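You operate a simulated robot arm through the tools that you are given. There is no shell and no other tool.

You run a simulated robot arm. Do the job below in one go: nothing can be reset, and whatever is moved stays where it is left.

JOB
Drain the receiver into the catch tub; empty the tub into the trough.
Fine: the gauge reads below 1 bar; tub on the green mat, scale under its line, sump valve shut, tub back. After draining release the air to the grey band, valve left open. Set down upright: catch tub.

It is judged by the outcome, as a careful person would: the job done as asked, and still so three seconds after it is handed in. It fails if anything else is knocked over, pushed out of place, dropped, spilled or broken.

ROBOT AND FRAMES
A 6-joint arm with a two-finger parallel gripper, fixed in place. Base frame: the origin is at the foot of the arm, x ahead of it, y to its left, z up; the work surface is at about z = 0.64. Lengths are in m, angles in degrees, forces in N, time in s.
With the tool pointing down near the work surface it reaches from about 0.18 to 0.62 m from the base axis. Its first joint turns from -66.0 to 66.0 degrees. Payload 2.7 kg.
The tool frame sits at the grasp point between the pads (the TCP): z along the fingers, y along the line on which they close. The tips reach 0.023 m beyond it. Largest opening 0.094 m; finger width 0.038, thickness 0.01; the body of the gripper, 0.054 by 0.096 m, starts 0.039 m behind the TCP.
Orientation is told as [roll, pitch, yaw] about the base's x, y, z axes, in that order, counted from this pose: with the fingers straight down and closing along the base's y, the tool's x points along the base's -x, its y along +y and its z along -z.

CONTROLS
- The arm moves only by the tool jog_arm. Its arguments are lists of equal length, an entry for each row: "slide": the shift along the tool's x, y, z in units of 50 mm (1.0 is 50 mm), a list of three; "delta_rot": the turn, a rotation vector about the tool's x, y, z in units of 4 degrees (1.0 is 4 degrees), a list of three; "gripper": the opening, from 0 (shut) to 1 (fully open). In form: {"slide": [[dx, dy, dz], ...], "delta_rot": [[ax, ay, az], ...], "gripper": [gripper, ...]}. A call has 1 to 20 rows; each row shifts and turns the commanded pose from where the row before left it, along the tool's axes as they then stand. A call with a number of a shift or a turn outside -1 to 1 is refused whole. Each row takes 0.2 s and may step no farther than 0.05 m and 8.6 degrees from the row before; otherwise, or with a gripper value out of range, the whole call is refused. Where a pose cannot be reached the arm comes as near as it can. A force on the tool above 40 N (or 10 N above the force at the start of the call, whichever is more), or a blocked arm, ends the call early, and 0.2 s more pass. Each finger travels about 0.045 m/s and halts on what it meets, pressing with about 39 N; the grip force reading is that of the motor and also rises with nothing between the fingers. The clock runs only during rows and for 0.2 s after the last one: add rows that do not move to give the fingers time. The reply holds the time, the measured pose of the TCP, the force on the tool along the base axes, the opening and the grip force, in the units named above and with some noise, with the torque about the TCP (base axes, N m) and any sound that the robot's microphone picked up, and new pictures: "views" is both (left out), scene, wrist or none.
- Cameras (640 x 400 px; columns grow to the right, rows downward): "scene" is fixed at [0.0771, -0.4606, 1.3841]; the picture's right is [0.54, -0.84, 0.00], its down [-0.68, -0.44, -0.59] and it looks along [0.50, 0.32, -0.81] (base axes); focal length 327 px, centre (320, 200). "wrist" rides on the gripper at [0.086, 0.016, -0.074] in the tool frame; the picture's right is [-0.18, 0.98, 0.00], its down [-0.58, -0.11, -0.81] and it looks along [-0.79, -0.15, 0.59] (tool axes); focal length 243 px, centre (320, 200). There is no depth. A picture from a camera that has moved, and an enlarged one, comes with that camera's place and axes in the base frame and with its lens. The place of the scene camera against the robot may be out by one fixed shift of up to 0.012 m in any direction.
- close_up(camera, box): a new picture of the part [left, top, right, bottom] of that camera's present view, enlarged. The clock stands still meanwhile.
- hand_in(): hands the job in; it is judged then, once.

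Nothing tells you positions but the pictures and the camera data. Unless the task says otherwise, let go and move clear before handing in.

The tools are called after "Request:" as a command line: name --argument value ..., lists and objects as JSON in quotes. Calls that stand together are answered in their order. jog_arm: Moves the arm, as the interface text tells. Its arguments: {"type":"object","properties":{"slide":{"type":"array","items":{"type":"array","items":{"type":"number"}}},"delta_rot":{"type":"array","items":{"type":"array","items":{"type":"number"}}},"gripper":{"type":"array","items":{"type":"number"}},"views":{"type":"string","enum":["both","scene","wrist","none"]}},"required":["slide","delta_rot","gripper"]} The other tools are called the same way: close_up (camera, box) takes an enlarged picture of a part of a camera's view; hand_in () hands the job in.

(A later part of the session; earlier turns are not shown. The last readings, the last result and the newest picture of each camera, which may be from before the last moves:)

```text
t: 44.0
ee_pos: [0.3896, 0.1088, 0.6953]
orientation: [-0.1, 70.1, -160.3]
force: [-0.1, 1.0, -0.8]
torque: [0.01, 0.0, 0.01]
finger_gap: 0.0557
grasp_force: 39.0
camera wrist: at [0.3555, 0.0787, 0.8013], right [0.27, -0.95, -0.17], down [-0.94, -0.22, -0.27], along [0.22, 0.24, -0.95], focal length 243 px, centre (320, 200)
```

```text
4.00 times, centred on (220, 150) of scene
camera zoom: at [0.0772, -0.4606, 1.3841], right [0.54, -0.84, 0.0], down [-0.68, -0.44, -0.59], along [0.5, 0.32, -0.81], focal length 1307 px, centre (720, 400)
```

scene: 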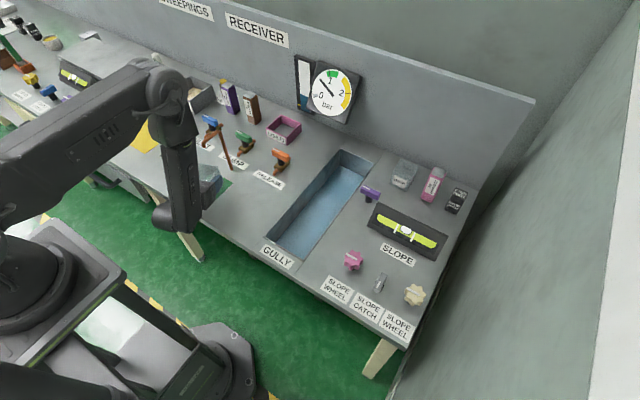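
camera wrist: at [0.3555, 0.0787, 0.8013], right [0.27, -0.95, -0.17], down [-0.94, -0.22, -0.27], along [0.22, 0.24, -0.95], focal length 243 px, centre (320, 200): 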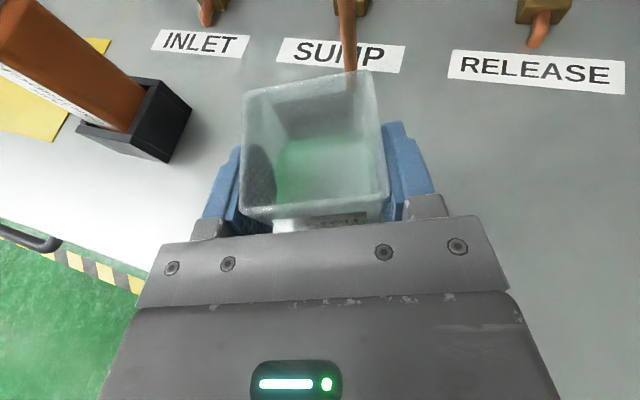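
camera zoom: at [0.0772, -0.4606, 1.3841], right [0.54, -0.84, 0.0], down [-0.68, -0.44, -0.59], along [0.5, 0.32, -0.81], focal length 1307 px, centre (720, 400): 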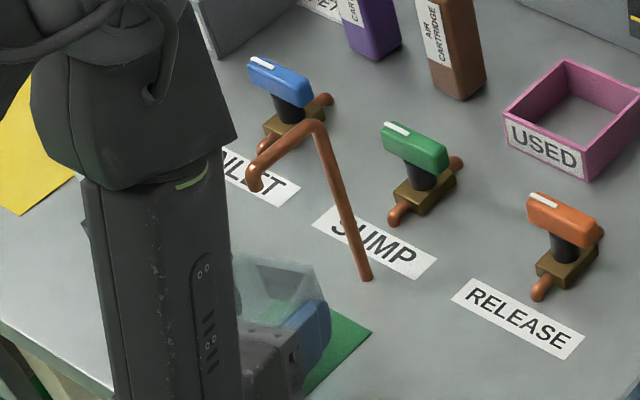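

The scene view gives a clear fix on the spout: outlet at about (0.426, 0.119, 0.785), riser at (0.488, 0.12). I'll move the tub forward under it and lower it onto the mat.

Request:
jog_arm --slide '[[0.069, -0.022, 0.19], [0.069, -0.023, 0.19], [0, 0, 0], [-0.188, 0, 0.068], [-0.165, 0, 0.06], [0, 0, 0]]' --delta_rot '[[0, 0, 0], [0, 0, 0], [0, 0, 0], [0, 0, 0], [0, 0, 0], [0, 0, 0]]' --gripper '[0.45, 0.45, 0.45, 0.45, 0.45, 0.45]'

Request:
close_up --camera "wrist" --box '[160, 40, 480, 240]'

Request:
close_up --camera "scene" --box '[170, 100, 270, 200]'

```text
t: 45.4
ee_pos: [0.4068, 0.1159, 0.6762]
orientation: [-0.2, 70.0, -160.2]
force: [-0.2, 0.4, -0.6]
torque: [0.02, 0.01, -0.02]
finger_gap: 0.0556
grasp_force: 38.9
camera wrist: at [0.3746, 0.086, 0.7827], right [0.28, -0.94, -0.18], down [-0.94, -0.22, -0.27], along [0.22, 0.24, -0.95], focal length 243 px, centre (320, 200)
```

scene: 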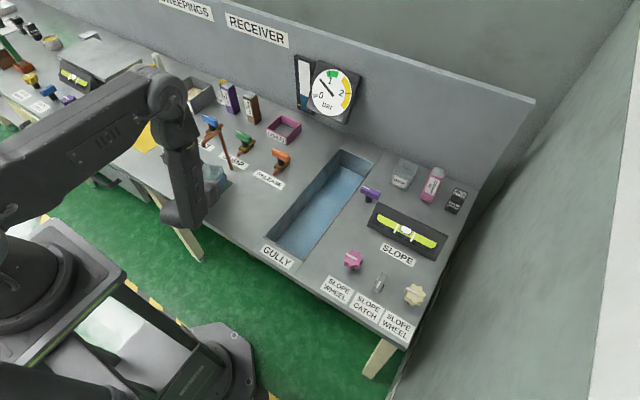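
wrist: 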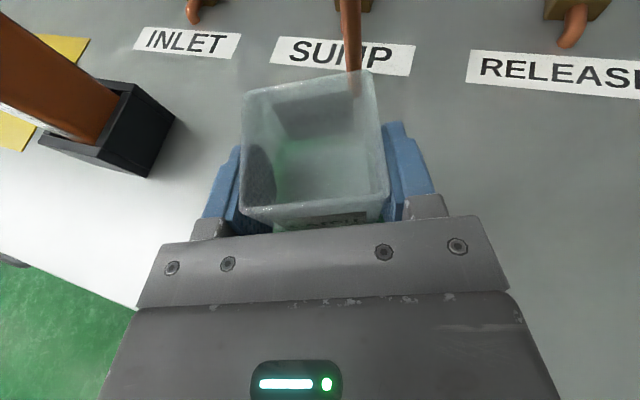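

```text
2.00 times, centred on (320, 140) of wrist
camera zoom: at [0.3746, 0.086, 0.7827], right [0.28, -0.94, -0.18], down [-0.94, -0.22, -0.27], along [0.22, 0.24, -0.95], focal length 485 px, centre (320, 320)
```

zoom: 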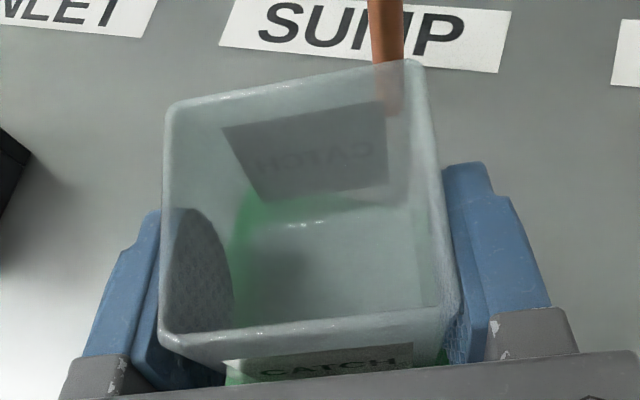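

```text
4.00 times, centred on (220, 150) of scene
camera zoom: at [0.0771, -0.4606, 1.3841], right [0.54, -0.84, 0.0], down [-0.68, -0.44, -0.59], along [0.5, 0.32, -0.81], focal length 1307 px, centre (720, 400)
```

zoom: 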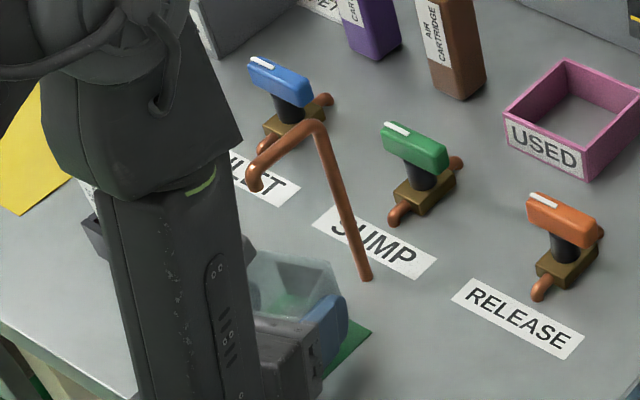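

The tub is under the spout, with its centre at about (0.415, 0.117). I'll nudge it by 2 mm, lower the last millimetre, then let go and lift straight out.

Request:
jog_arm --slide '[[-0.0085, -0.05, -0.0235], [-0.02, 0, 0.0075], [0, 0, 0]]' --delta_rot '[[0, 0, 0], [0, 0, 0], [0, 0, 0]]' --gripper '[0.45, 0.45, 0.45]' --views "none"

Request:
jog_arm --slide '[[0, 0, 0], [0, 0, 0], [0, 0, 0], [0, 0, 0], [0, 0, 0], [0, 0, 0]]' --delta_rot '[[0, 0, 0], [0, 0, 0], [0, 0, 0], [0, 0, 0], [0, 0, 0], [0, 0, 0]]' --gripper '[0.55, 0.65, 0.75, 0.9, 1, 1]'

```text
t: 46.2
ee_pos: [0.4066, 0.1166, 0.6755]
orientation: [-0.3, 70.2, -160.3]
force: [-2.1, 0.0, 7.3]
torque: [-0.17, 0.14, -0.01]
finger_gap: 0.0557
grasp_force: 38.6
```

```text
t: 47.6
ee_pos: [0.4059, 0.1156, 0.6752]
orientation: [-0.4, 70.2, -160.2]
force: [0.0, -0.1, -0.4]
torque: [0.02, 0.01, -0.04]
finger_gap: 0.0939
grasp_force: 0.0
camera wrist: at [0.3728, 0.0862, 0.7816], right [0.28, -0.94, -0.18], down [-0.94, -0.22, -0.27], along [0.22, 0.24, -0.95], focal length 243 px, centre (320, 200)
```

scene: 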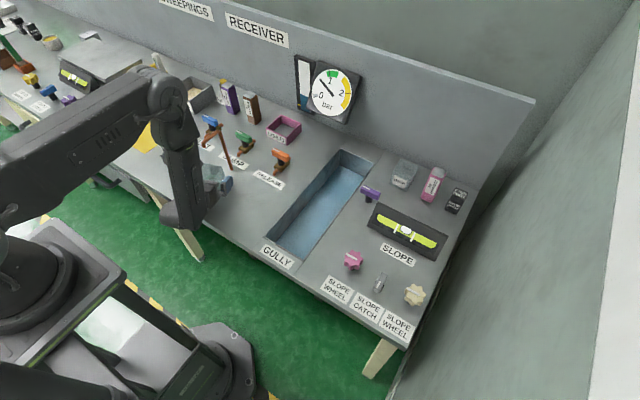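
wrist: 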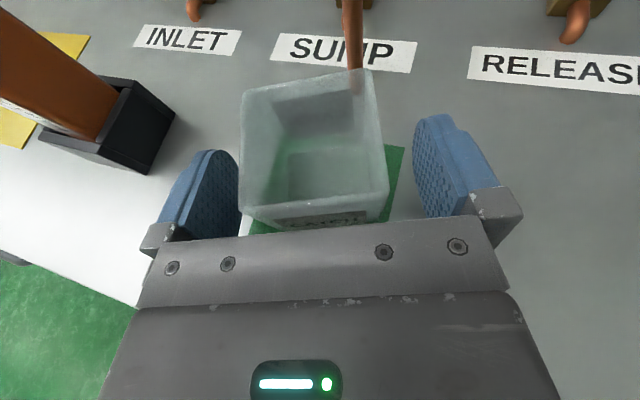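

The tub stands on the mat under the spout. I'm backing out and going up.

Request:
jog_arm --slide '[[0, 0, -0.4], [0, 0, -0.4], [0, 0, -0.4], [0.752, 0, -0.274], [0.752, 0, -0.274], [0.752, 0, -0.274], [0.752, 0, -0.274], [0.752, 0, -0.274], [0.752, 0, -0.274]]' --delta_rot '[[0, 0, 0], [0, 0, 0], [0, 0, 0], [0, 0, 0], [0, 0, 0], [0, 0, 0], [0, 0, 0], [0, 0, 0], [0, 0, 0]]' --gripper '[1, 1, 1, 1, 1, 1, 1, 1, 1]'

Request:
close_up --camera "wrist" --box '[120, 0, 480, 240]'

Request:
close_up --camera "scene" --box '[180, 60, 380, 200]'

```text
t: 49.6
ee_pos: [0.3648, 0.0998, 0.9328]
orientation: [-0.2, 69.9, -160.4]
force: [-0.1, -0.3, -0.7]
torque: [-0.01, 0.01, -0.01]
finger_gap: 0.094
grasp_force: 0.0
out of reach, approached as far as the arm can: row 9
camera wrist: at [0.3322, 0.0704, 1.0387], right [0.27, -0.95, -0.17], down [-0.94, -0.22, -0.27], along [0.22, 0.24, -0.95], focal length 243 px, centre (320, 200)
```

scene: 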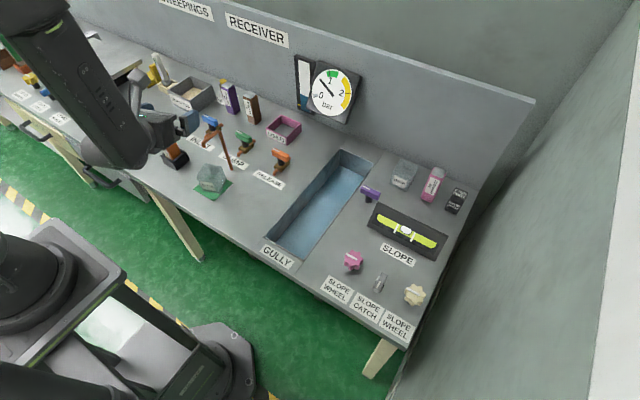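
wrist: 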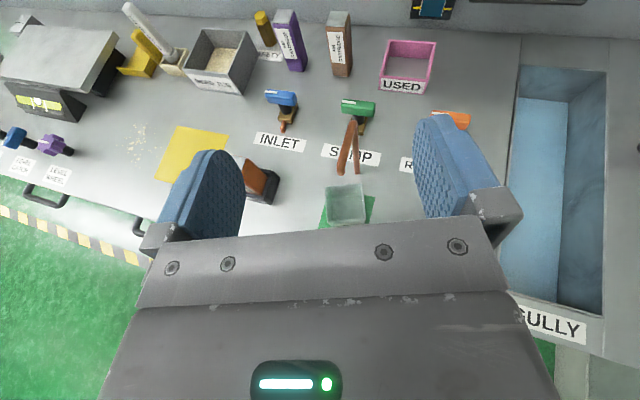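

```text
1.67 times, centred on (300, 120) of wrist
camera zoom: at [0.3322, 0.0704, 1.0387], right [0.27, -0.95, -0.17], down [-0.94, -0.22, -0.27], along [0.22, 0.24, -0.95], focal length 404 px, centre (353, 333)
```

zoom: 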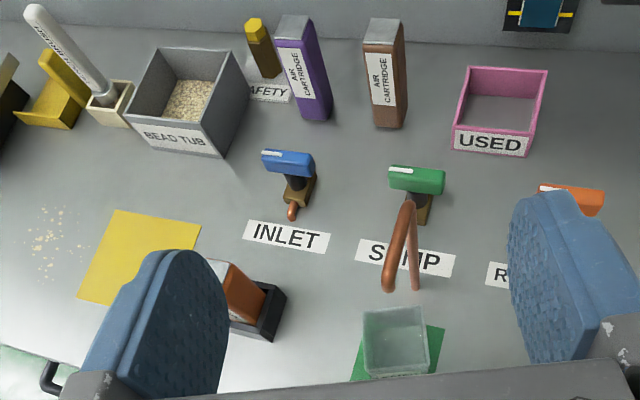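

```text
2.86 times, centred on (280, 130) of scene
camera zoom: at [0.0771, -0.4606, 1.3841], right [0.54, -0.84, 0.0], down [-0.68, -0.44, -0.59], along [0.5, 0.32, -0.81], focal length 933 px, centre (434, 400)
```

zoom: 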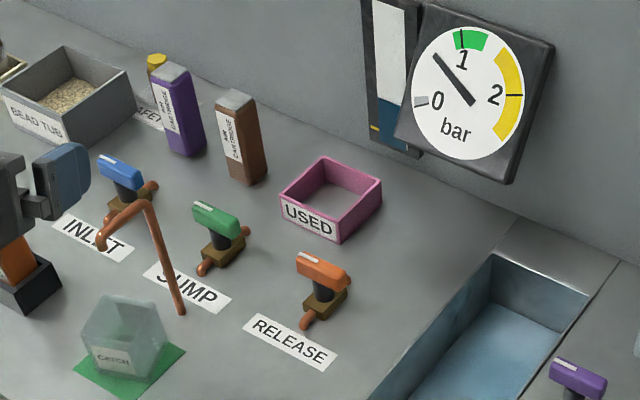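

The tub sits well under the spout. I'll swing the wrist back to the normal downward pose to work the valves.

Request:
jog_arm --slide '[[0, 0, 0], [0, 0, 0], [0, 0, 0], [0, 0, 0], [0, 0, 0], [0, 0, 0], [0, 0, 0], [0, 0, 0], [0, 0, 0], [0, 0, 0], [0, 0, 0], [0, 0, 0], [0, 0, 0], [0, 0, 0], [0, 0, 0], [0, 0, 0], [0, 0, 0], [0, 0, 0], [0, 0, 0], [0, 0, 0]]' --delta_rot '[[0.574, 0, -0.819], [0.574, 0, -0.819], [0.574, 0, -0.819], [0.574, 0, -0.819], [0.574, 0, -0.819], [0.574, 0, -0.819], [0.574, 0, -0.819], [0.574, 0, -0.819], [0.574, 0, -0.819], [0.574, 0, -0.819], [0.574, 0, -0.819], [0.574, 0, -0.819], [0.574, 0, -0.819], [0.574, 0, -0.819], [0.574, 0, -0.819], [0.574, 0, -0.819], [0.574, 0, -0.819], [0.574, 0, -0.819], [0.574, 0, -0.819], [0.574, 0, -0.819]]' --gripper '[1, 1, 1, 1, 1, 1, 1, 1, 1, 1, 1, 1, 1, 1, 1, 1, 1, 1, 1, 1]' --views "none"

Request:
jog_arm --slide '[[0, 0, 0], [0, 0, 0], [0, 0, 0], [0, 0, 0], [0, 0, 0], [0, 0, 0], [0, 0, 0], [0, 0, 0], [0, 0, 0], [0, 0, 0], [0, 0, 0], [0, 0, 0], [0, 0, 0], [0, 0, 0], [0, 0, 0], [0, 0, 0], [0, 0, 0], [0, 0, 0], [0, 0, 0], [0, 0, 0]]' --delta_rot '[[0.574, 0, -0.819], [0.574, 0, -0.819], [0.574, 0, -0.819], [0.574, 0, -0.819], [0.574, 0, -0.819], [0.574, 0, -0.819], [0.574, 0, -0.819], [0.574, 0, -0.819], [0.574, 0, -0.819], [0.574, 0, -0.819], [0.574, 0, -0.819], [0.574, 0, -0.819], [0.574, 0, -0.819], [0.574, 0, -0.819], [0.574, 0, -0.819], [0.574, 0, -0.819], [0.574, 0, -0.819], [0.574, 0, -0.819], [0.574, 0, -0.819], [0.574, 0, -0.819]]' --gripper '[1, 1, 1, 1, 1, 1, 1, 1, 1, 1, 1, 1, 1, 1, 1, 1, 1, 1, 1, 1]' --views "none"

Request:
jog_arm --slide '[[0, 0, 0], [0, 0, 0], [0, 0, 0], [0, 0, 0], [0, 0, 0]]' --delta_rot '[[0.574, 0, -0.819], [0.574, 0, -0.819], [0.574, 0, -0.819], [0.574, 0, -0.819], [0.574, 0, -0.819]]' --gripper '[1, 1, 1, 1, 1]'

```text
t: 53.8
ee_pos: [0.3667, 0.0999, 0.9323]
orientation: [42.7, 33.4, -55.3]
force: [-1.1, 0.3, 0.7]
torque: [-0.03, 0.03, -0.01]
finger_gap: 0.0938
grasp_force: 0.2
```

```text
t: 58.0
ee_pos: [0.3674, 0.0997, 0.9322]
orientation: [11.0, 1.6, 3.6]
force: [-0.1, 0.3, -0.2]
torque: [0.03, -0.02, -0.01]
finger_gap: 0.094
grasp_force: 0.1
```

```text
t: 59.2
ee_pos: [0.3668, 0.0991, 0.9327]
orientation: [-0.2, 0.0, 20.1]
force: [0.6, -0.6, 0.5]
torque: [0.0, -0.01, 0.0]
finger_gap: 0.094
grasp_force: 0.1
camera wrist: at [0.2791, 0.0849, 1.0066], right [-0.16, 0.99, 0.0], down [0.58, 0.1, 0.81], along [0.8, 0.13, -0.59], focal length 243 px, centre (320, 200)
```

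scene: 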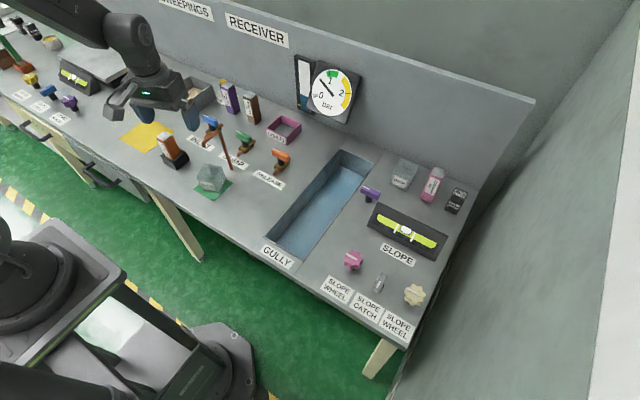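
wrist: 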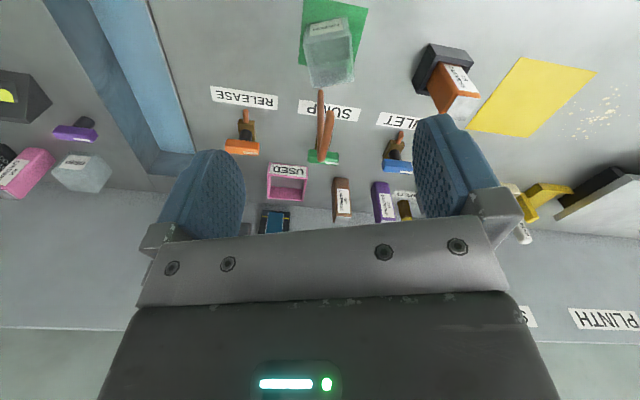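

I'm turning to yaw 90, so the fingers close across the lever, and moving above the SUMP lever.

Request:
jog_arm --slide '[[0, 0, 0], [0, 0, 0], [0, 0, 0], [0, 0, 0], [0, 0, 0], [0, 0, 0], [0, 0, 0], [0, 0, 0], [0, 0, 0], [0, 0, 0], [0, 0, 0], [0, 0, 0], [0, 0, 0], [0, 0, 0], [0, 0, 0], [0, 0, 0], [0, 0, 0], [0, 0, 0]]' --delta_rot '[[0, 0, -1], [0, 0, -1], [0, 0, -1], [0, 0, -1], [0, 0, -1], [0, 0, -1], [0, 0, -1], [0, 0, -1], [0, 0, -1], [0, 0, -1], [0, 0, -1], [0, 0, -1], [0, 0, -1], [0, 0, -1], [0, 0, -1], [0, 0, -1], [0, 0, -1], [0, 0, -0.5]]' --gripper '[1, 1, 1, 1, 1, 1, 1, 1, 1, 1, 1, 1, 1, 1, 1, 1, 1, 1]' --views "none"

Request:
jog_arm --slide '[[-0.158, -0.84, 0], [-0.158, -0.84, 0], [-0.158, -0.84, 0], [-0.158, -0.84, 0], [-0.158, -0.84, 0], [0, 0, 0]]' --delta_rot '[[0, 0, 0], [0, 0, 0], [0, 0, 0], [0, 0, 0], [0, 0, 0], [0, 0, 0]]' --gripper '[1, 0.8, 0.6, 0.6, 0.6, 0.6]'

```text
t: 63.0
ee_pos: [0.3663, 0.1004, 0.9315]
orientation: [0.0, 0.2, 90.1]
force: [0.4, -1.3, 0.3]
torque: [-0.04, 0.01, 0.0]
finger_gap: 0.0938
grasp_force: 0.1
```

```text
t: 64.4
ee_pos: [0.5753, 0.1394, 0.9333]
orientation: [0.0, 0.1, 90.1]
force: [0.0, 0.3, -0.1]
torque: [0.02, 0.04, 0.0]
finger_gap: 0.0566
grasp_force: 0.0
camera wrist: at [0.5598, 0.0522, 1.0072], right [-0.98, 0.18, 0.0], down [0.11, 0.58, 0.8], along [0.15, 0.79, -0.59], focal length 243 px, centre (320, 200)
```

scene: 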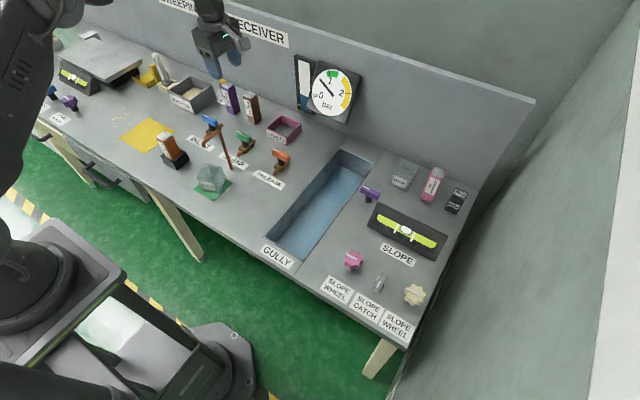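
wrist: 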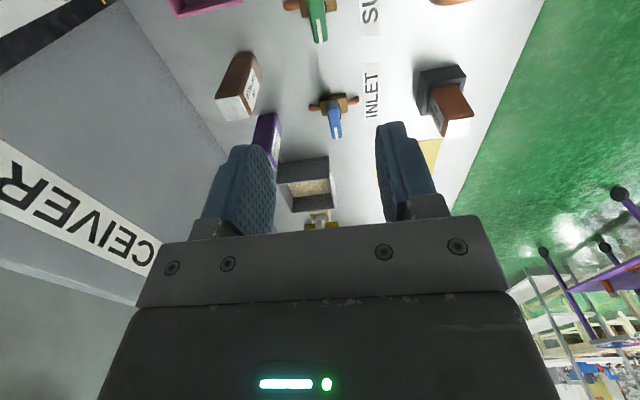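

Request:
close_up --camera "wrist" --box '[260, 0, 400, 140]'

Request:
close_up --camera "scene" --box '[195, 100, 315, 190]'

```text
2.86 times, centred on (330, 70) of wrist
camera zoom: at [0.5598, 0.0522, 1.0072], right [-0.98, 0.18, 0.0], down [0.11, 0.58, 0.8], along [0.15, 0.79, -0.59], focal length 693 px, centre (291, 571)
```

zoom: 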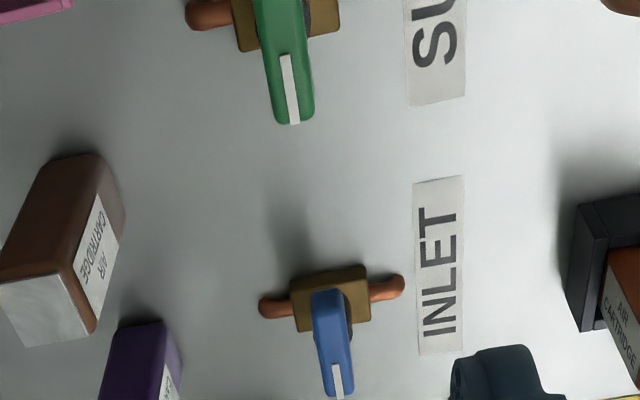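

```text
4.44 times, centred on (255, 145) of scene
camera zoom: at [0.0772, -0.4606, 1.3841], right [0.54, -0.84, 0.0], down [-0.68, -0.44, -0.59], along [0.5, 0.32, -0.81], focal length 1452 px, centre (609, 444)
```

zoom: 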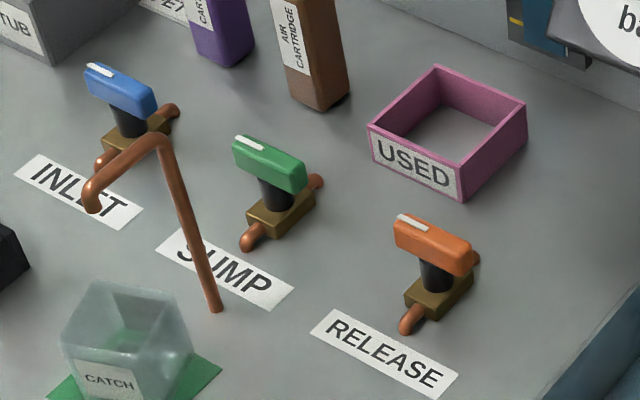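

The lever lies along y at x of about 0.580, with its top near z = 0.697. I'm descending over it.

Request:
jog_arm --slide '[[0.02, -0.1, 0], [0, 0, 0.9], [0, 0, 0.9], [0, 0, 0.9], [0, 0, 0.9], [0, 0, 0.6], [0, 0, 0]]' --delta_rot '[[0, 0, 0], [0, 0, 0], [0, 0, 0], [0, 0, 0], [0, 0, 0], [0, 0, 0], [0, 0, 0]]' --gripper '[0.6, 0.6, 0.6, 0.6, 0.6, 0.6, 0.6]'

Request:
close_up --camera "scene" --box '[195, 60, 315, 190]'

```text
t: 66.0
ee_pos: [0.581, 0.1375, 0.7213]
orientation: [0.0, 0.1, 90.0]
force: [0.2, 0.5, 0.1]
torque: [-0.04, -0.03, -0.01]
finger_gap: 0.0566
grasp_force: 0.1
camera wrist: at [0.5644, 0.0508, 0.796], right [-0.98, 0.18, 0.0], down [0.11, 0.58, 0.81], along [0.15, 0.79, -0.59], focal length 243 px, centre (320, 200)
```

scene: 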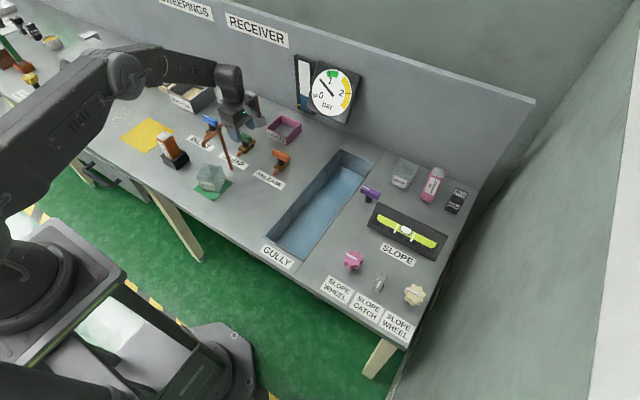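
wrist: 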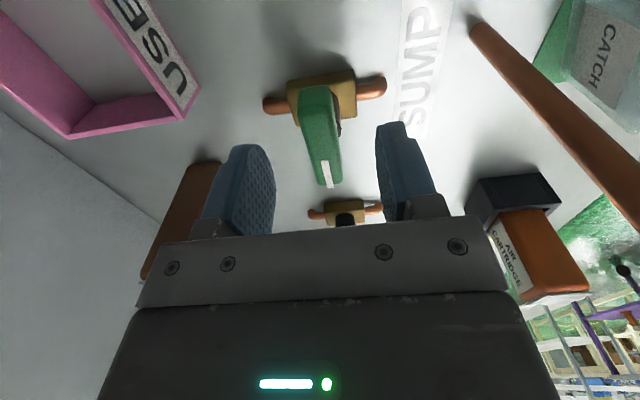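

```text
3.08 times, centred on (255, 125) of scene
camera zoom: at [0.0771, -0.4606, 1.3841], right [0.54, -0.84, 0.0], down [-0.68, -0.44, -0.59], along [0.5, 0.32, -0.81], focal length 1005 px, centre (520, 431)
```

zoom: 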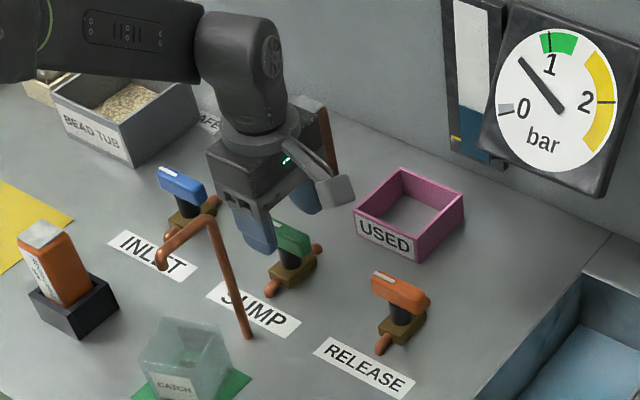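

The lever is centred between the fingers. I'll descend 31 mm and grip it.

Request:
jog_arm --slide '[[0, 0, 0.31], [0, 0, 0.31], [0, 0, 0], [0, 0, 0], [0, 0, 0], [0, 0, 0], [0, 0, 0]]' --delta_rot '[[0, 0, 0], [0, 0, 0], [0, 0, 0], [0, 0, 0], [0, 0, 0], [0, 0, 0], [0, 0, 0]]' --gripper '[0.6, 0.6, 0.45, 0.3, 0.15, 0.1, 0.1]'

```text
t: 67.6
ee_pos: [0.5794, 0.136, 0.6906]
orientation: [0.1, 0.1, 90.0]
force: [-13.6, -0.7, 5.7]
torque: [-0.04, -0.12, 0.06]
finger_gap: 0.0172
grasp_force: 45.2
camera wrist: at [0.5635, 0.0502, 0.7649], right [-0.98, 0.18, 0.0], down [0.11, 0.58, 0.8], along [0.15, 0.79, -0.59], focal length 243 px, centre (320, 200)
```

scene: 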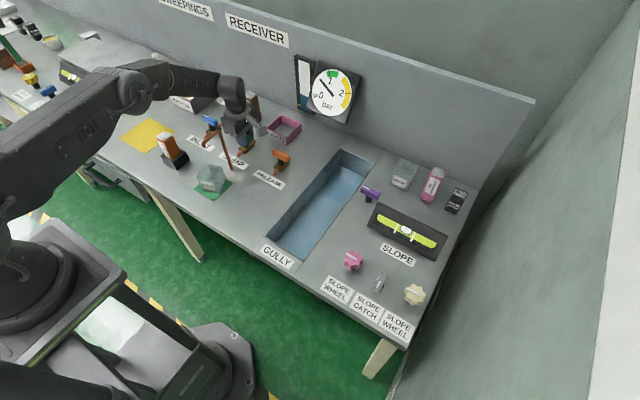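
wrist: 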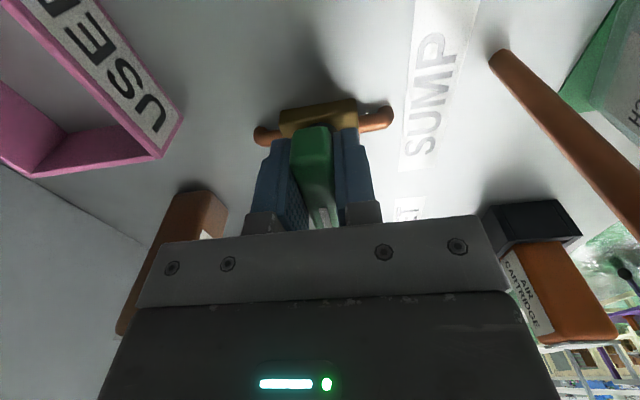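

The lever is gripped, with a slight sideways force. I'll centre 2 mm and then try a small turn anticlockwise.

Request:
jog_arm --slide '[[0, 0.04, 0], [0, 0, 0]]' --delta_rot '[[0, 0, 0], [0, 0, 0]]' --gripper '[0.1, 0.1]' --views "none"

Request:
jog_arm --slide '[[0, 0, 0], [0, 0, 0]]' --delta_rot '[[0, 0, -1], [0, 0, 0]]' --gripper '[0.1, 0.1]' --views "scene"

```text
t: 68.2
ee_pos: [0.5807, 0.1376, 0.6902]
orientation: [-0.2, 0.1, 90.0]
force: [15.8, 3.1, -16.6]
torque: [-1.05, 0.31, -0.08]
finger_gap: 0.017
grasp_force: 44.9
```

```text
t: 68.8
ee_pos: [0.5795, 0.1372, 0.6904]
orientation: [-0.1, 0.1, 94.0]
force: [23.5, 1.2, -23.3]
torque: [-0.31, 0.22, -0.1]
finger_gap: 0.0173
grasp_force: 44.9
```

scene: 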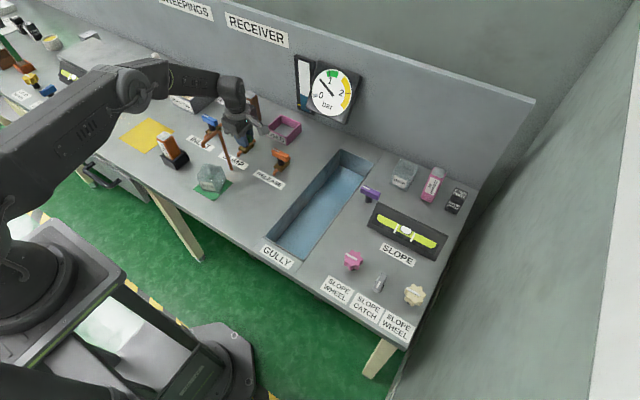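

Request:
jog_arm --slide '[[0, -0.024, 0.004], [0, 0, 0]]' --delta_rot '[[0, 0, 0], [0, 0, 0]]' --gripper '[0.1, 0.1]' --views "none"

Request:
jog_arm --slide '[[0, 0, 0], [0, 0, 0]]' --delta_rot '[[0, 0, -1], [0, 0, -1]]' --gripper '[0.1, 0.1]' --views "both"

```text
t: 69.4
ee_pos: [0.5806, 0.1364, 0.6898]
orientation: [0.0, 0.1, 93.9]
force: [6.2, -3.4, -14.4]
torque: [0.91, -0.19, -0.05]
finger_gap: 0.0169
grasp_force: 45.3
```

```text
t: 70.0
ee_pos: [0.5799, 0.1362, 0.6904]
orientation: [0.0, 0.1, 102.1]
force: [9.7, -4.7, -17.2]
torque: [1.04, 0.24, -0.02]
finger_gap: 0.0169
grasp_force: 45.3
camera wrist: at [0.5823, 0.0488, 0.7649], right [-1.0, -0.02, 0.0], down [-0.01, 0.59, 0.81], along [-0.02, 0.8, -0.59], focal length 243 px, centre (320, 200)
```

scene: 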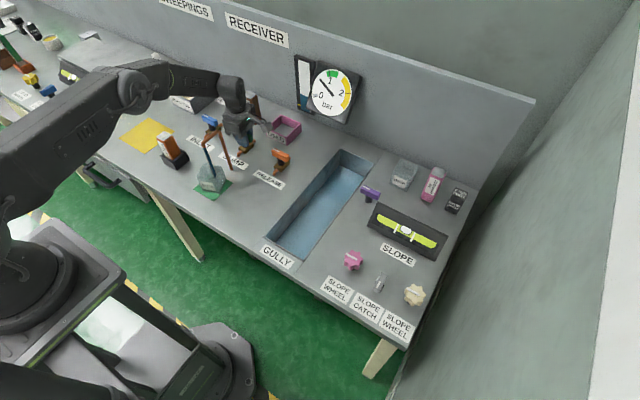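
wrist: 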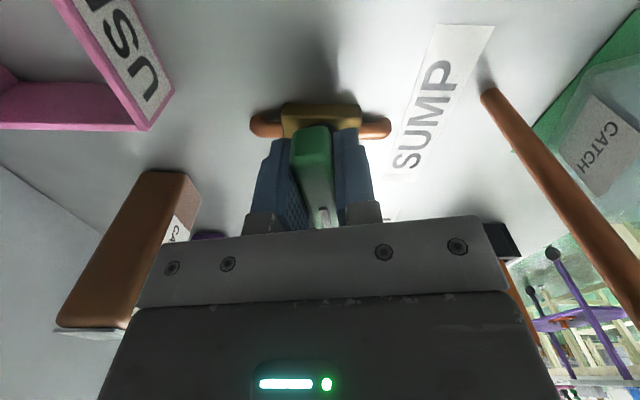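

Water is already running from the spout into the tub with the lever about 12° open. I'll check the tub and the sight glass before going further.

Request:
close_up --camera "scene" --box '[180, 110, 260, 210]'

Request:
close_up --camera "scene" --box '[285, 40, 365, 130]'

```text
4.00 times, centred on (220, 160) of scene
camera zoom: at [0.0776, -0.4607, 1.384], right [0.54, -0.84, 0.0], down [-0.68, -0.44, -0.59], along [0.5, 0.32, -0.81], focal length 1307 px, centre (720, 360)
```

zoom: 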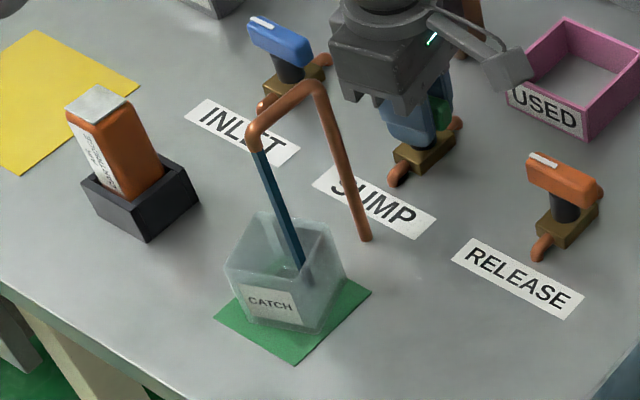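

```text
4.44 times, centred on (325, 85) of scene
camera zoom: at [0.0776, -0.4607, 1.384], right [0.54, -0.84, 0.0], down [-0.68, -0.44, -0.59], along [0.5, 0.32, -0.81], focal length 1452 px, centre (298, 711)
```

zoom: 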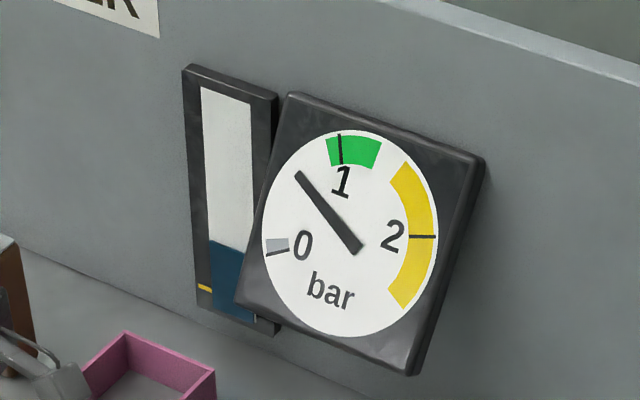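

The stream lands well inside the tub. I'll hold for a second and watch the rate.

Request:
jog_arm --slide '[[0, 0, 0], [0, 0, 0], [0, 0, 0], [0, 0, 0], [0, 0, 0]]' --delta_rot '[[0, 0, 0], [0, 0, 0], [0, 0, 0], [0, 0, 0], [0, 0, 0]]' --gripper '[0.1, 0.1, 0.1, 0.1, 0.1]' --views "none"

Request:
close_up --camera "scene" --box '[180, 110, 260, 210]'

Request:
close_up --camera "scene" --box '[285, 40, 365, 130]'

```text
t: 71.2
ee_pos: [0.5808, 0.1366, 0.6904]
orientation: [0.1, 0.1, 102.0]
force: [11.0, -6.5, -19.5]
torque: [0.92, 0.0, -0.01]
finger_gap: 0.017
grasp_force: 45.3
```

```text
4.00 times, centred on (220, 160) of scene
camera zoom: at [0.0777, -0.4607, 1.384], right [0.54, -0.84, 0.0], down [-0.68, -0.44, -0.59], along [0.5, 0.32, -0.81], focal length 1307 px, centre (720, 360)
```

zoom: 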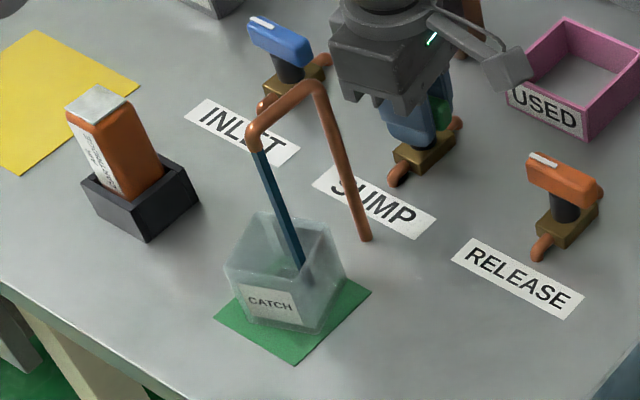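

```text
4.44 times, centred on (325, 85) of scene
camera zoom: at [0.0777, -0.4607, 1.384], right [0.54, -0.84, 0.0], down [-0.68, -0.44, -0.59], along [0.5, 0.32, -0.81], focal length 1452 px, centre (298, 711)
```

zoom: 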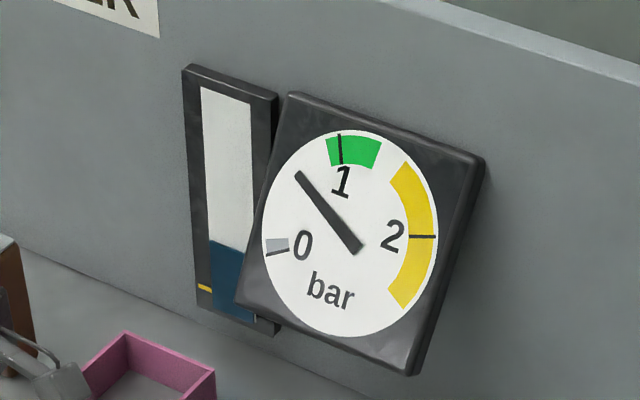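

The flow is slow at this opening, so I'll open further, to about 40°.

Request:
jog_arm --slide '[[0, 0, 0], [0, 0, 0], [0, 0, 0], [0, 0, 0], [0, 0, 0], [0, 0, 0], [0, 0, 0], [0, 0, 0]]' --delta_rot '[[0, 0, -1], [0, 0, -1], [0, 0, -1], [0, 0, -1], [0, 0, -1], [0, 0, -1], [0, 0, -1], [0, 0, 0]]' --gripper '[0.1, 0.1, 0.1, 0.1, 0.1, 0.1, 0.1, 0.1]' --views "none"

Request:
close_up --camera "scene" --box '[180, 110, 260, 210]'

Request:
close_up --camera "scene" --box '[285, 40, 365, 130]'

```text
t: 72.5
ee_pos: [0.5815, 0.1374, 0.6911]
orientation: [-0.2, 0.3, 123.5]
force: [10.6, 2.0, -7.9]
torque: [0.19, 0.51, -0.02]
finger_gap: 0.0169
grasp_force: 44.9
stopped in row 6: the force on the tool passed its limit at 40 N (the readings are from after the stop); the commanded pose is now the measured one
```

```text
4.00 times, centred on (220, 160) of scene
camera zoom: at [0.0775, -0.4606, 1.3841], right [0.54, -0.84, 0.0], down [-0.68, -0.44, -0.59], along [0.5, 0.32, -0.81], focal length 1307 px, centre (720, 360)
```

zoom: 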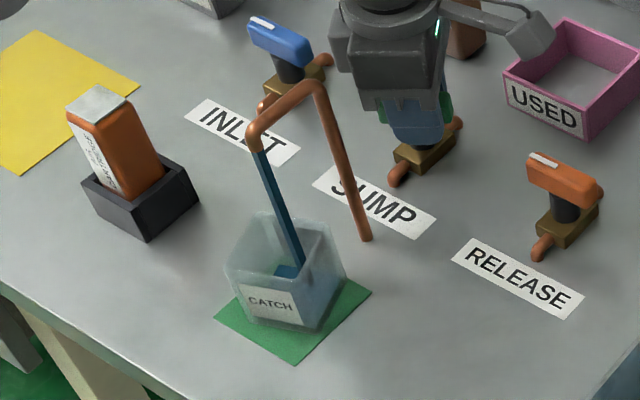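

```text
4.44 times, centred on (325, 85) of scene
camera zoom: at [0.0775, -0.4606, 1.3841], right [0.54, -0.84, 0.0], down [-0.68, -0.44, -0.59], along [0.5, 0.32, -0.81], focal length 1452 px, centre (298, 711)
```

zoom: 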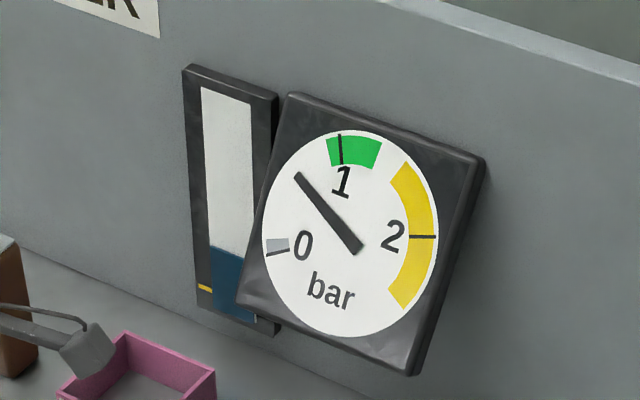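

It stopped at about 33° on side load, which is open enough. I'll hold here and watch.

Request:
jog_arm --slide '[[0, 0, 0], [0, 0, 0], [0, 0, 0], [0, 0, 0]]' --delta_rot '[[0, 0, 0], [0, 0, 0], [0, 0, 0], [0, 0, 0]]' --gripper '[0.1, 0.1, 0.1, 0.1]' --views "none"

Request:
close_up --camera "scene" --box '[190, 130, 240, 200]'

Request:
close_up --camera "scene" --box '[285, 40, 365, 130]'

```text
t: 73.5
ee_pos: [0.5815, 0.1361, 0.6906]
orientation: [-0.2, 0.2, 123.5]
force: [17.5, 4.2, -16.2]
torque: [-0.21, 0.18, -0.06]
finger_gap: 0.017
grasp_force: 45.0
```

```text
5.71 times, centred on (215, 165) of scene
camera zoom: at [0.0778, -0.4605, 1.3841], right [0.54, -0.84, 0.0], down [-0.68, -0.44, -0.59], along [0.5, 0.32, -0.81], focal length 1867 px, centre (920, 400)
```

zoom: 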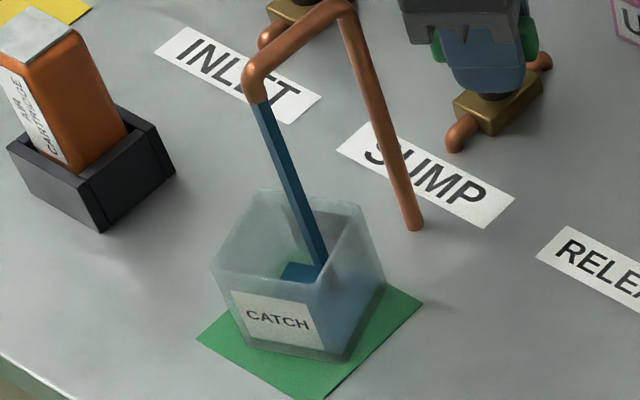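

```text
4.44 times, centred on (325, 85) of scene
camera zoom: at [0.0778, -0.4605, 1.3841], right [0.54, -0.84, 0.0], down [-0.68, -0.44, -0.59], along [0.5, 0.32, -0.81], focal length 1452 px, centre (298, 711)
```

zoom: 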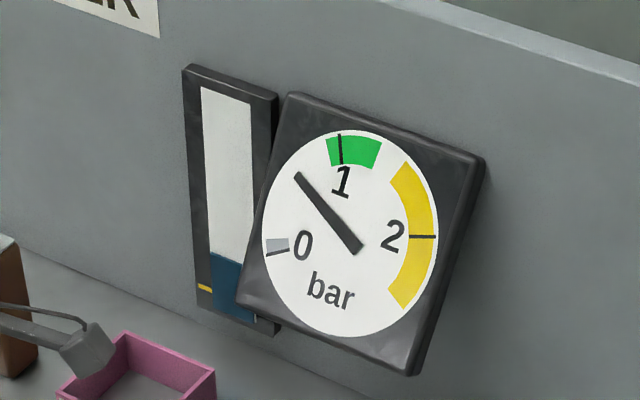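

The level is dropping about 4 px per second, with about 40 px to go. I'll hold for 3 s more.

Request:
jog_arm --slide '[[0, 0, 0], [0, 0, 0], [0, 0, 0], [0, 0, 0], [0, 0, 0], [0, 0, 0], [0, 0, 0], [0, 0, 0], [0, 0, 0], [0, 0, 0], [0, 0, 0], [0, 0, 0], [0, 0, 0], [0, 0, 0]]' --delta_rot '[[0, 0, 0], [0, 0, 0], [0, 0, 0], [0, 0, 0], [0, 0, 0], [0, 0, 0], [0, 0, 0], [0, 0, 0], [0, 0, 0], [0, 0, 0], [0, 0, 0], [0, 0, 0], [0, 0, 0], [0, 0, 0]]' --gripper '[0.1, 0.1, 0.1, 0.1, 0.1, 0.1, 0.1, 0.1, 0.1, 0.1, 0.1, 0.1, 0.1, 0.1]' --views "none"

Request:
close_up --camera "scene" --box '[190, 130, 240, 200]'

Request:
close_up --camera "scene" --box '[285, 40, 365, 130]'

```text
t: 76.5
ee_pos: [0.5803, 0.1382, 0.6907]
orientation: [-0.2, 0.2, 123.5]
force: [19.0, 3.4, -18.8]
torque: [-0.64, 0.03, -0.1]
finger_gap: 0.017
grasp_force: 45.1
```

```text
5.71 times, centred on (215, 165) of scene
camera zoom: at [0.0778, -0.4605, 1.3841], right [0.54, -0.84, 0.0], down [-0.68, -0.44, -0.59], along [0.5, 0.32, -0.81], focal length 1867 px, centre (920, 400)
```

zoom: 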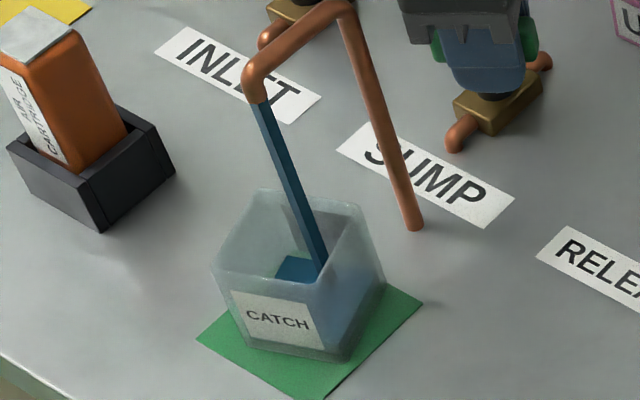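

```text
4.44 times, centred on (325, 85) of scene
camera zoom: at [0.0778, -0.4605, 1.3841], right [0.54, -0.84, 0.0], down [-0.68, -0.44, -0.59], along [0.5, 0.32, -0.81], focal length 1452 px, centre (298, 711)
```

zoom: 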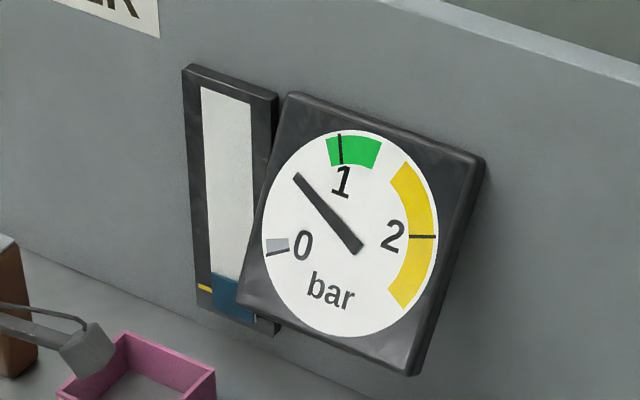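

About 2 s remain to the line. I'll hold 1.6 s and check again.

Request:
jog_arm --slide '[[0, 0, 0], [0, 0, 0], [0, 0, 0], [0, 0, 0], [0, 0, 0], [0, 0, 0], [0, 0, 0]]' --delta_rot '[[0, 0, 0], [0, 0, 0], [0, 0, 0], [0, 0, 0], [0, 0, 0], [0, 0, 0], [0, 0, 0]]' --gripper '[0.1, 0.1, 0.1, 0.1, 0.1, 0.1, 0.1]' --views "none"

Request:
close_up --camera "scene" --box '[190, 130, 240, 200]'

Request:
close_up --camera "scene" --box '[300, 80, 340, 125]'

```text
t: 78.1
ee_pos: [0.5811, 0.1369, 0.6906]
orientation: [-0.2, 0.2, 123.5]
force: [19.0, 3.3, -19.3]
torque: [-0.32, 0.25, -0.03]
finger_gap: 0.0169
grasp_force: 44.9
```

```text
5.71 times, centred on (215, 165) of scene
camera zoom: at [0.0778, -0.4605, 1.3841], right [0.54, -0.84, 0.0], down [-0.68, -0.44, -0.59], along [0.5, 0.32, -0.81], focal length 1867 px, centre (920, 400)
```

zoom: 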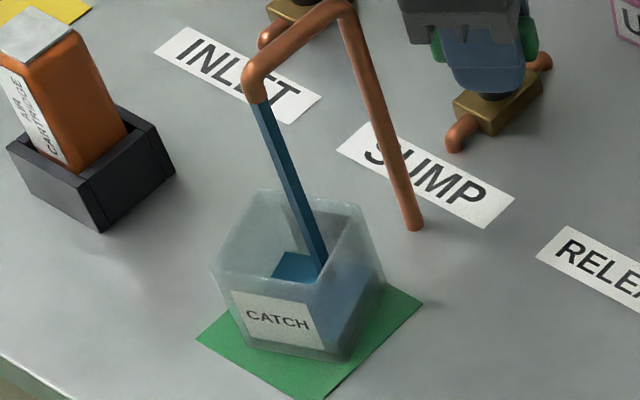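

```text
8.89 times, centred on (320, 102) of scene
camera zoom: at [0.0778, -0.4605, 1.3841], right [0.54, -0.84, 0.0], down [-0.68, -0.44, -0.59], along [0.5, 0.32, -0.81], focal length 2904 px, centre (320, 1067)
```

zoom: 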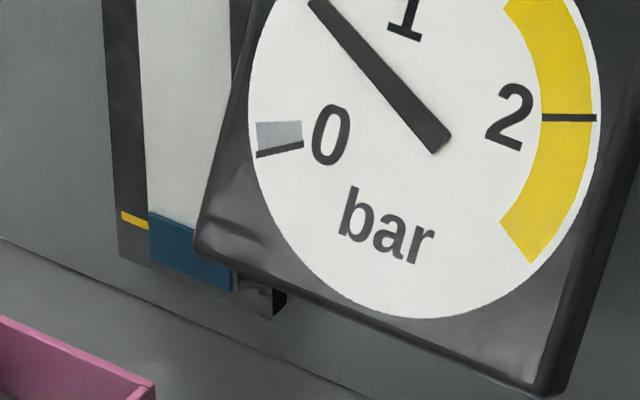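

The level is just above the line. I'll hold about 1.2 s more, then start shutting the valve.

Request:
jog_arm --slide '[[0, 0, 0], [0, 0, 0], [0, 0, 0], [0, 0, 0], [0, 0, 0]]' --delta_rot '[[0, 0, 0], [0, 0, 0], [0, 0, 0], [0, 0, 0], [0, 0, 0]]' --gripper '[0.1, 0.1, 0.1, 0.1, 0.1]' --views "none"

Request:
close_up --camera "scene" --box '[300, 80, 340, 125]'

```text
t: 79.3
ee_pos: [0.5806, 0.1379, 0.6909]
orientation: [-0.2, 0.2, 123.5]
force: [19.7, 2.9, -19.0]
torque: [-0.2, 0.33, -0.05]
finger_gap: 0.0171
grasp_force: 45.1
```

```text
8.89 times, centred on (320, 102) of scene
camera zoom: at [0.0778, -0.4605, 1.3841], right [0.54, -0.84, 0.0], down [-0.68, -0.44, -0.59], along [0.5, 0.32, -0.81], focal length 2904 px, centre (320, 1067)
```

zoom: 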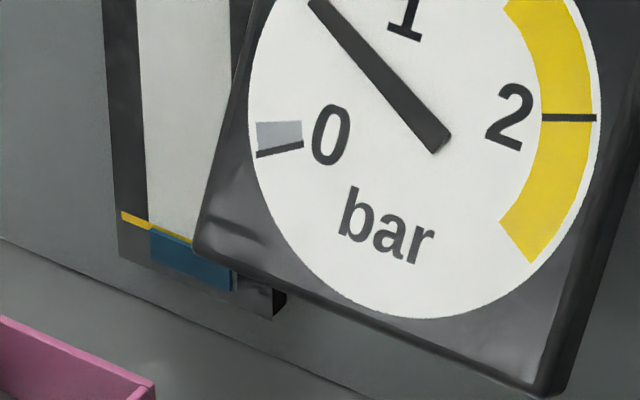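

The level is now under the line, so I'm shutting the valve.

Request:
jog_arm --slide '[[0, 0, 0], [0, 0, 0], [0, 0, 0], [0, 0, 0], [0, 0, 0], [0, 0, 0], [0, 0, 0], [0, 0, 0], [0, 0, 0]]' --delta_rot '[[0, 0, 1], [0, 0, 1], [0, 0, 1], [0, 0, 1], [0, 0, 1], [0, 0, 1], [0, 0, 1], [0, 0, 1], [0, 0, 0.4]]' --gripper '[0.1, 0.1, 0.1, 0.1, 0.1, 0.1, 0.1, 0.1, 0.1]'

Request:
close_up --camera "scene" --box '[180, 110, 260, 210]'

Request:
close_up --camera "scene" --box '[300, 80, 340, 125]'

```text
t: 81.3
ee_pos: [0.5795, 0.1372, 0.6895]
orientation: [-0.1, 0.1, 89.7]
force: [-13.2, -6.1, 1.9]
torque: [-1.09, 0.29, 0.22]
finger_gap: 0.0172
grasp_force: 45.3
camera wrist: at [0.563, 0.0503, 0.765], right [-0.98, 0.19, 0.0], down [0.11, 0.58, 0.81], along [0.15, 0.79, -0.59], focal length 243 px, centre (320, 200)
```

scene: 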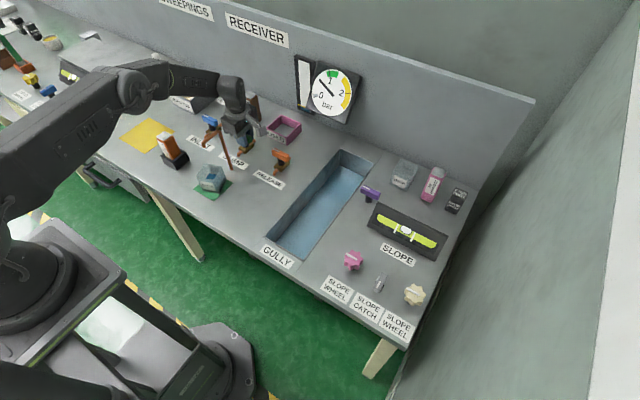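
wrist: 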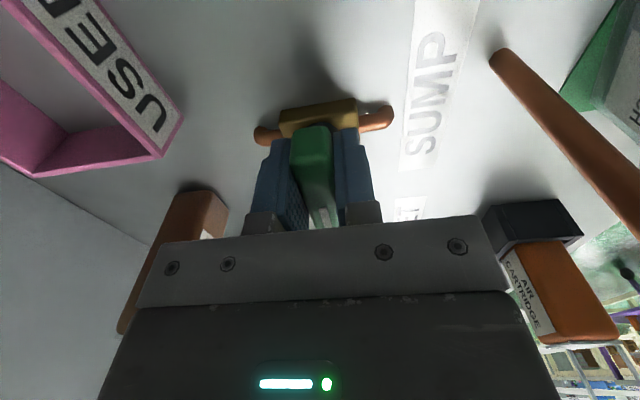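

```text
4.00 times, centred on (220, 160) of scene
camera zoom: at [0.0769, -0.4607, 1.3841], right [0.54, -0.84, 0.0], down [-0.68, -0.44, -0.59], along [0.5, 0.32, -0.81], focal length 1307 px, centre (720, 360)
```

zoom: 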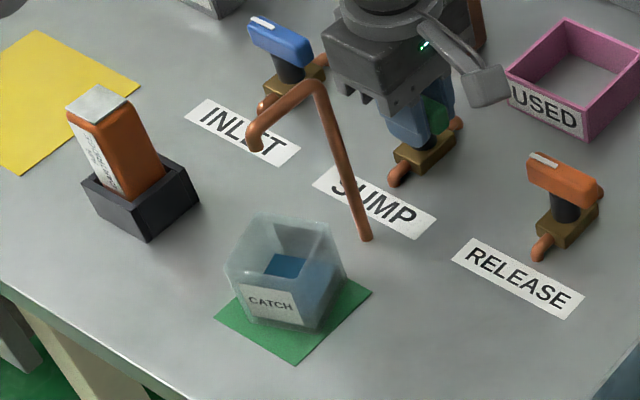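

```text
8.89 times, centred on (320, 102) of scene
camera zoom: at [0.0769, -0.4607, 1.3841], right [0.54, -0.84, 0.0], down [-0.68, -0.44, -0.59], along [0.5, 0.32, -0.81], focal length 2904 px, centre (320, 1067)
```

zoom: 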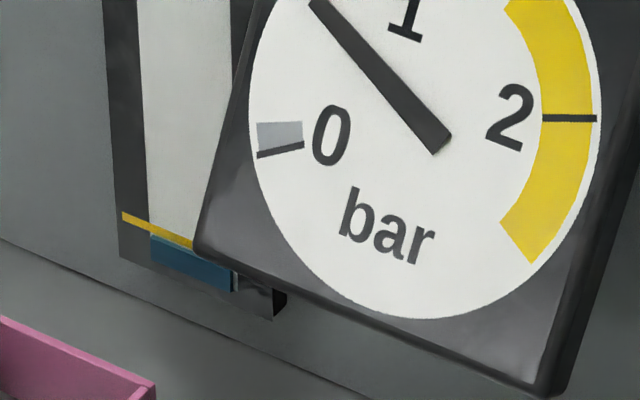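

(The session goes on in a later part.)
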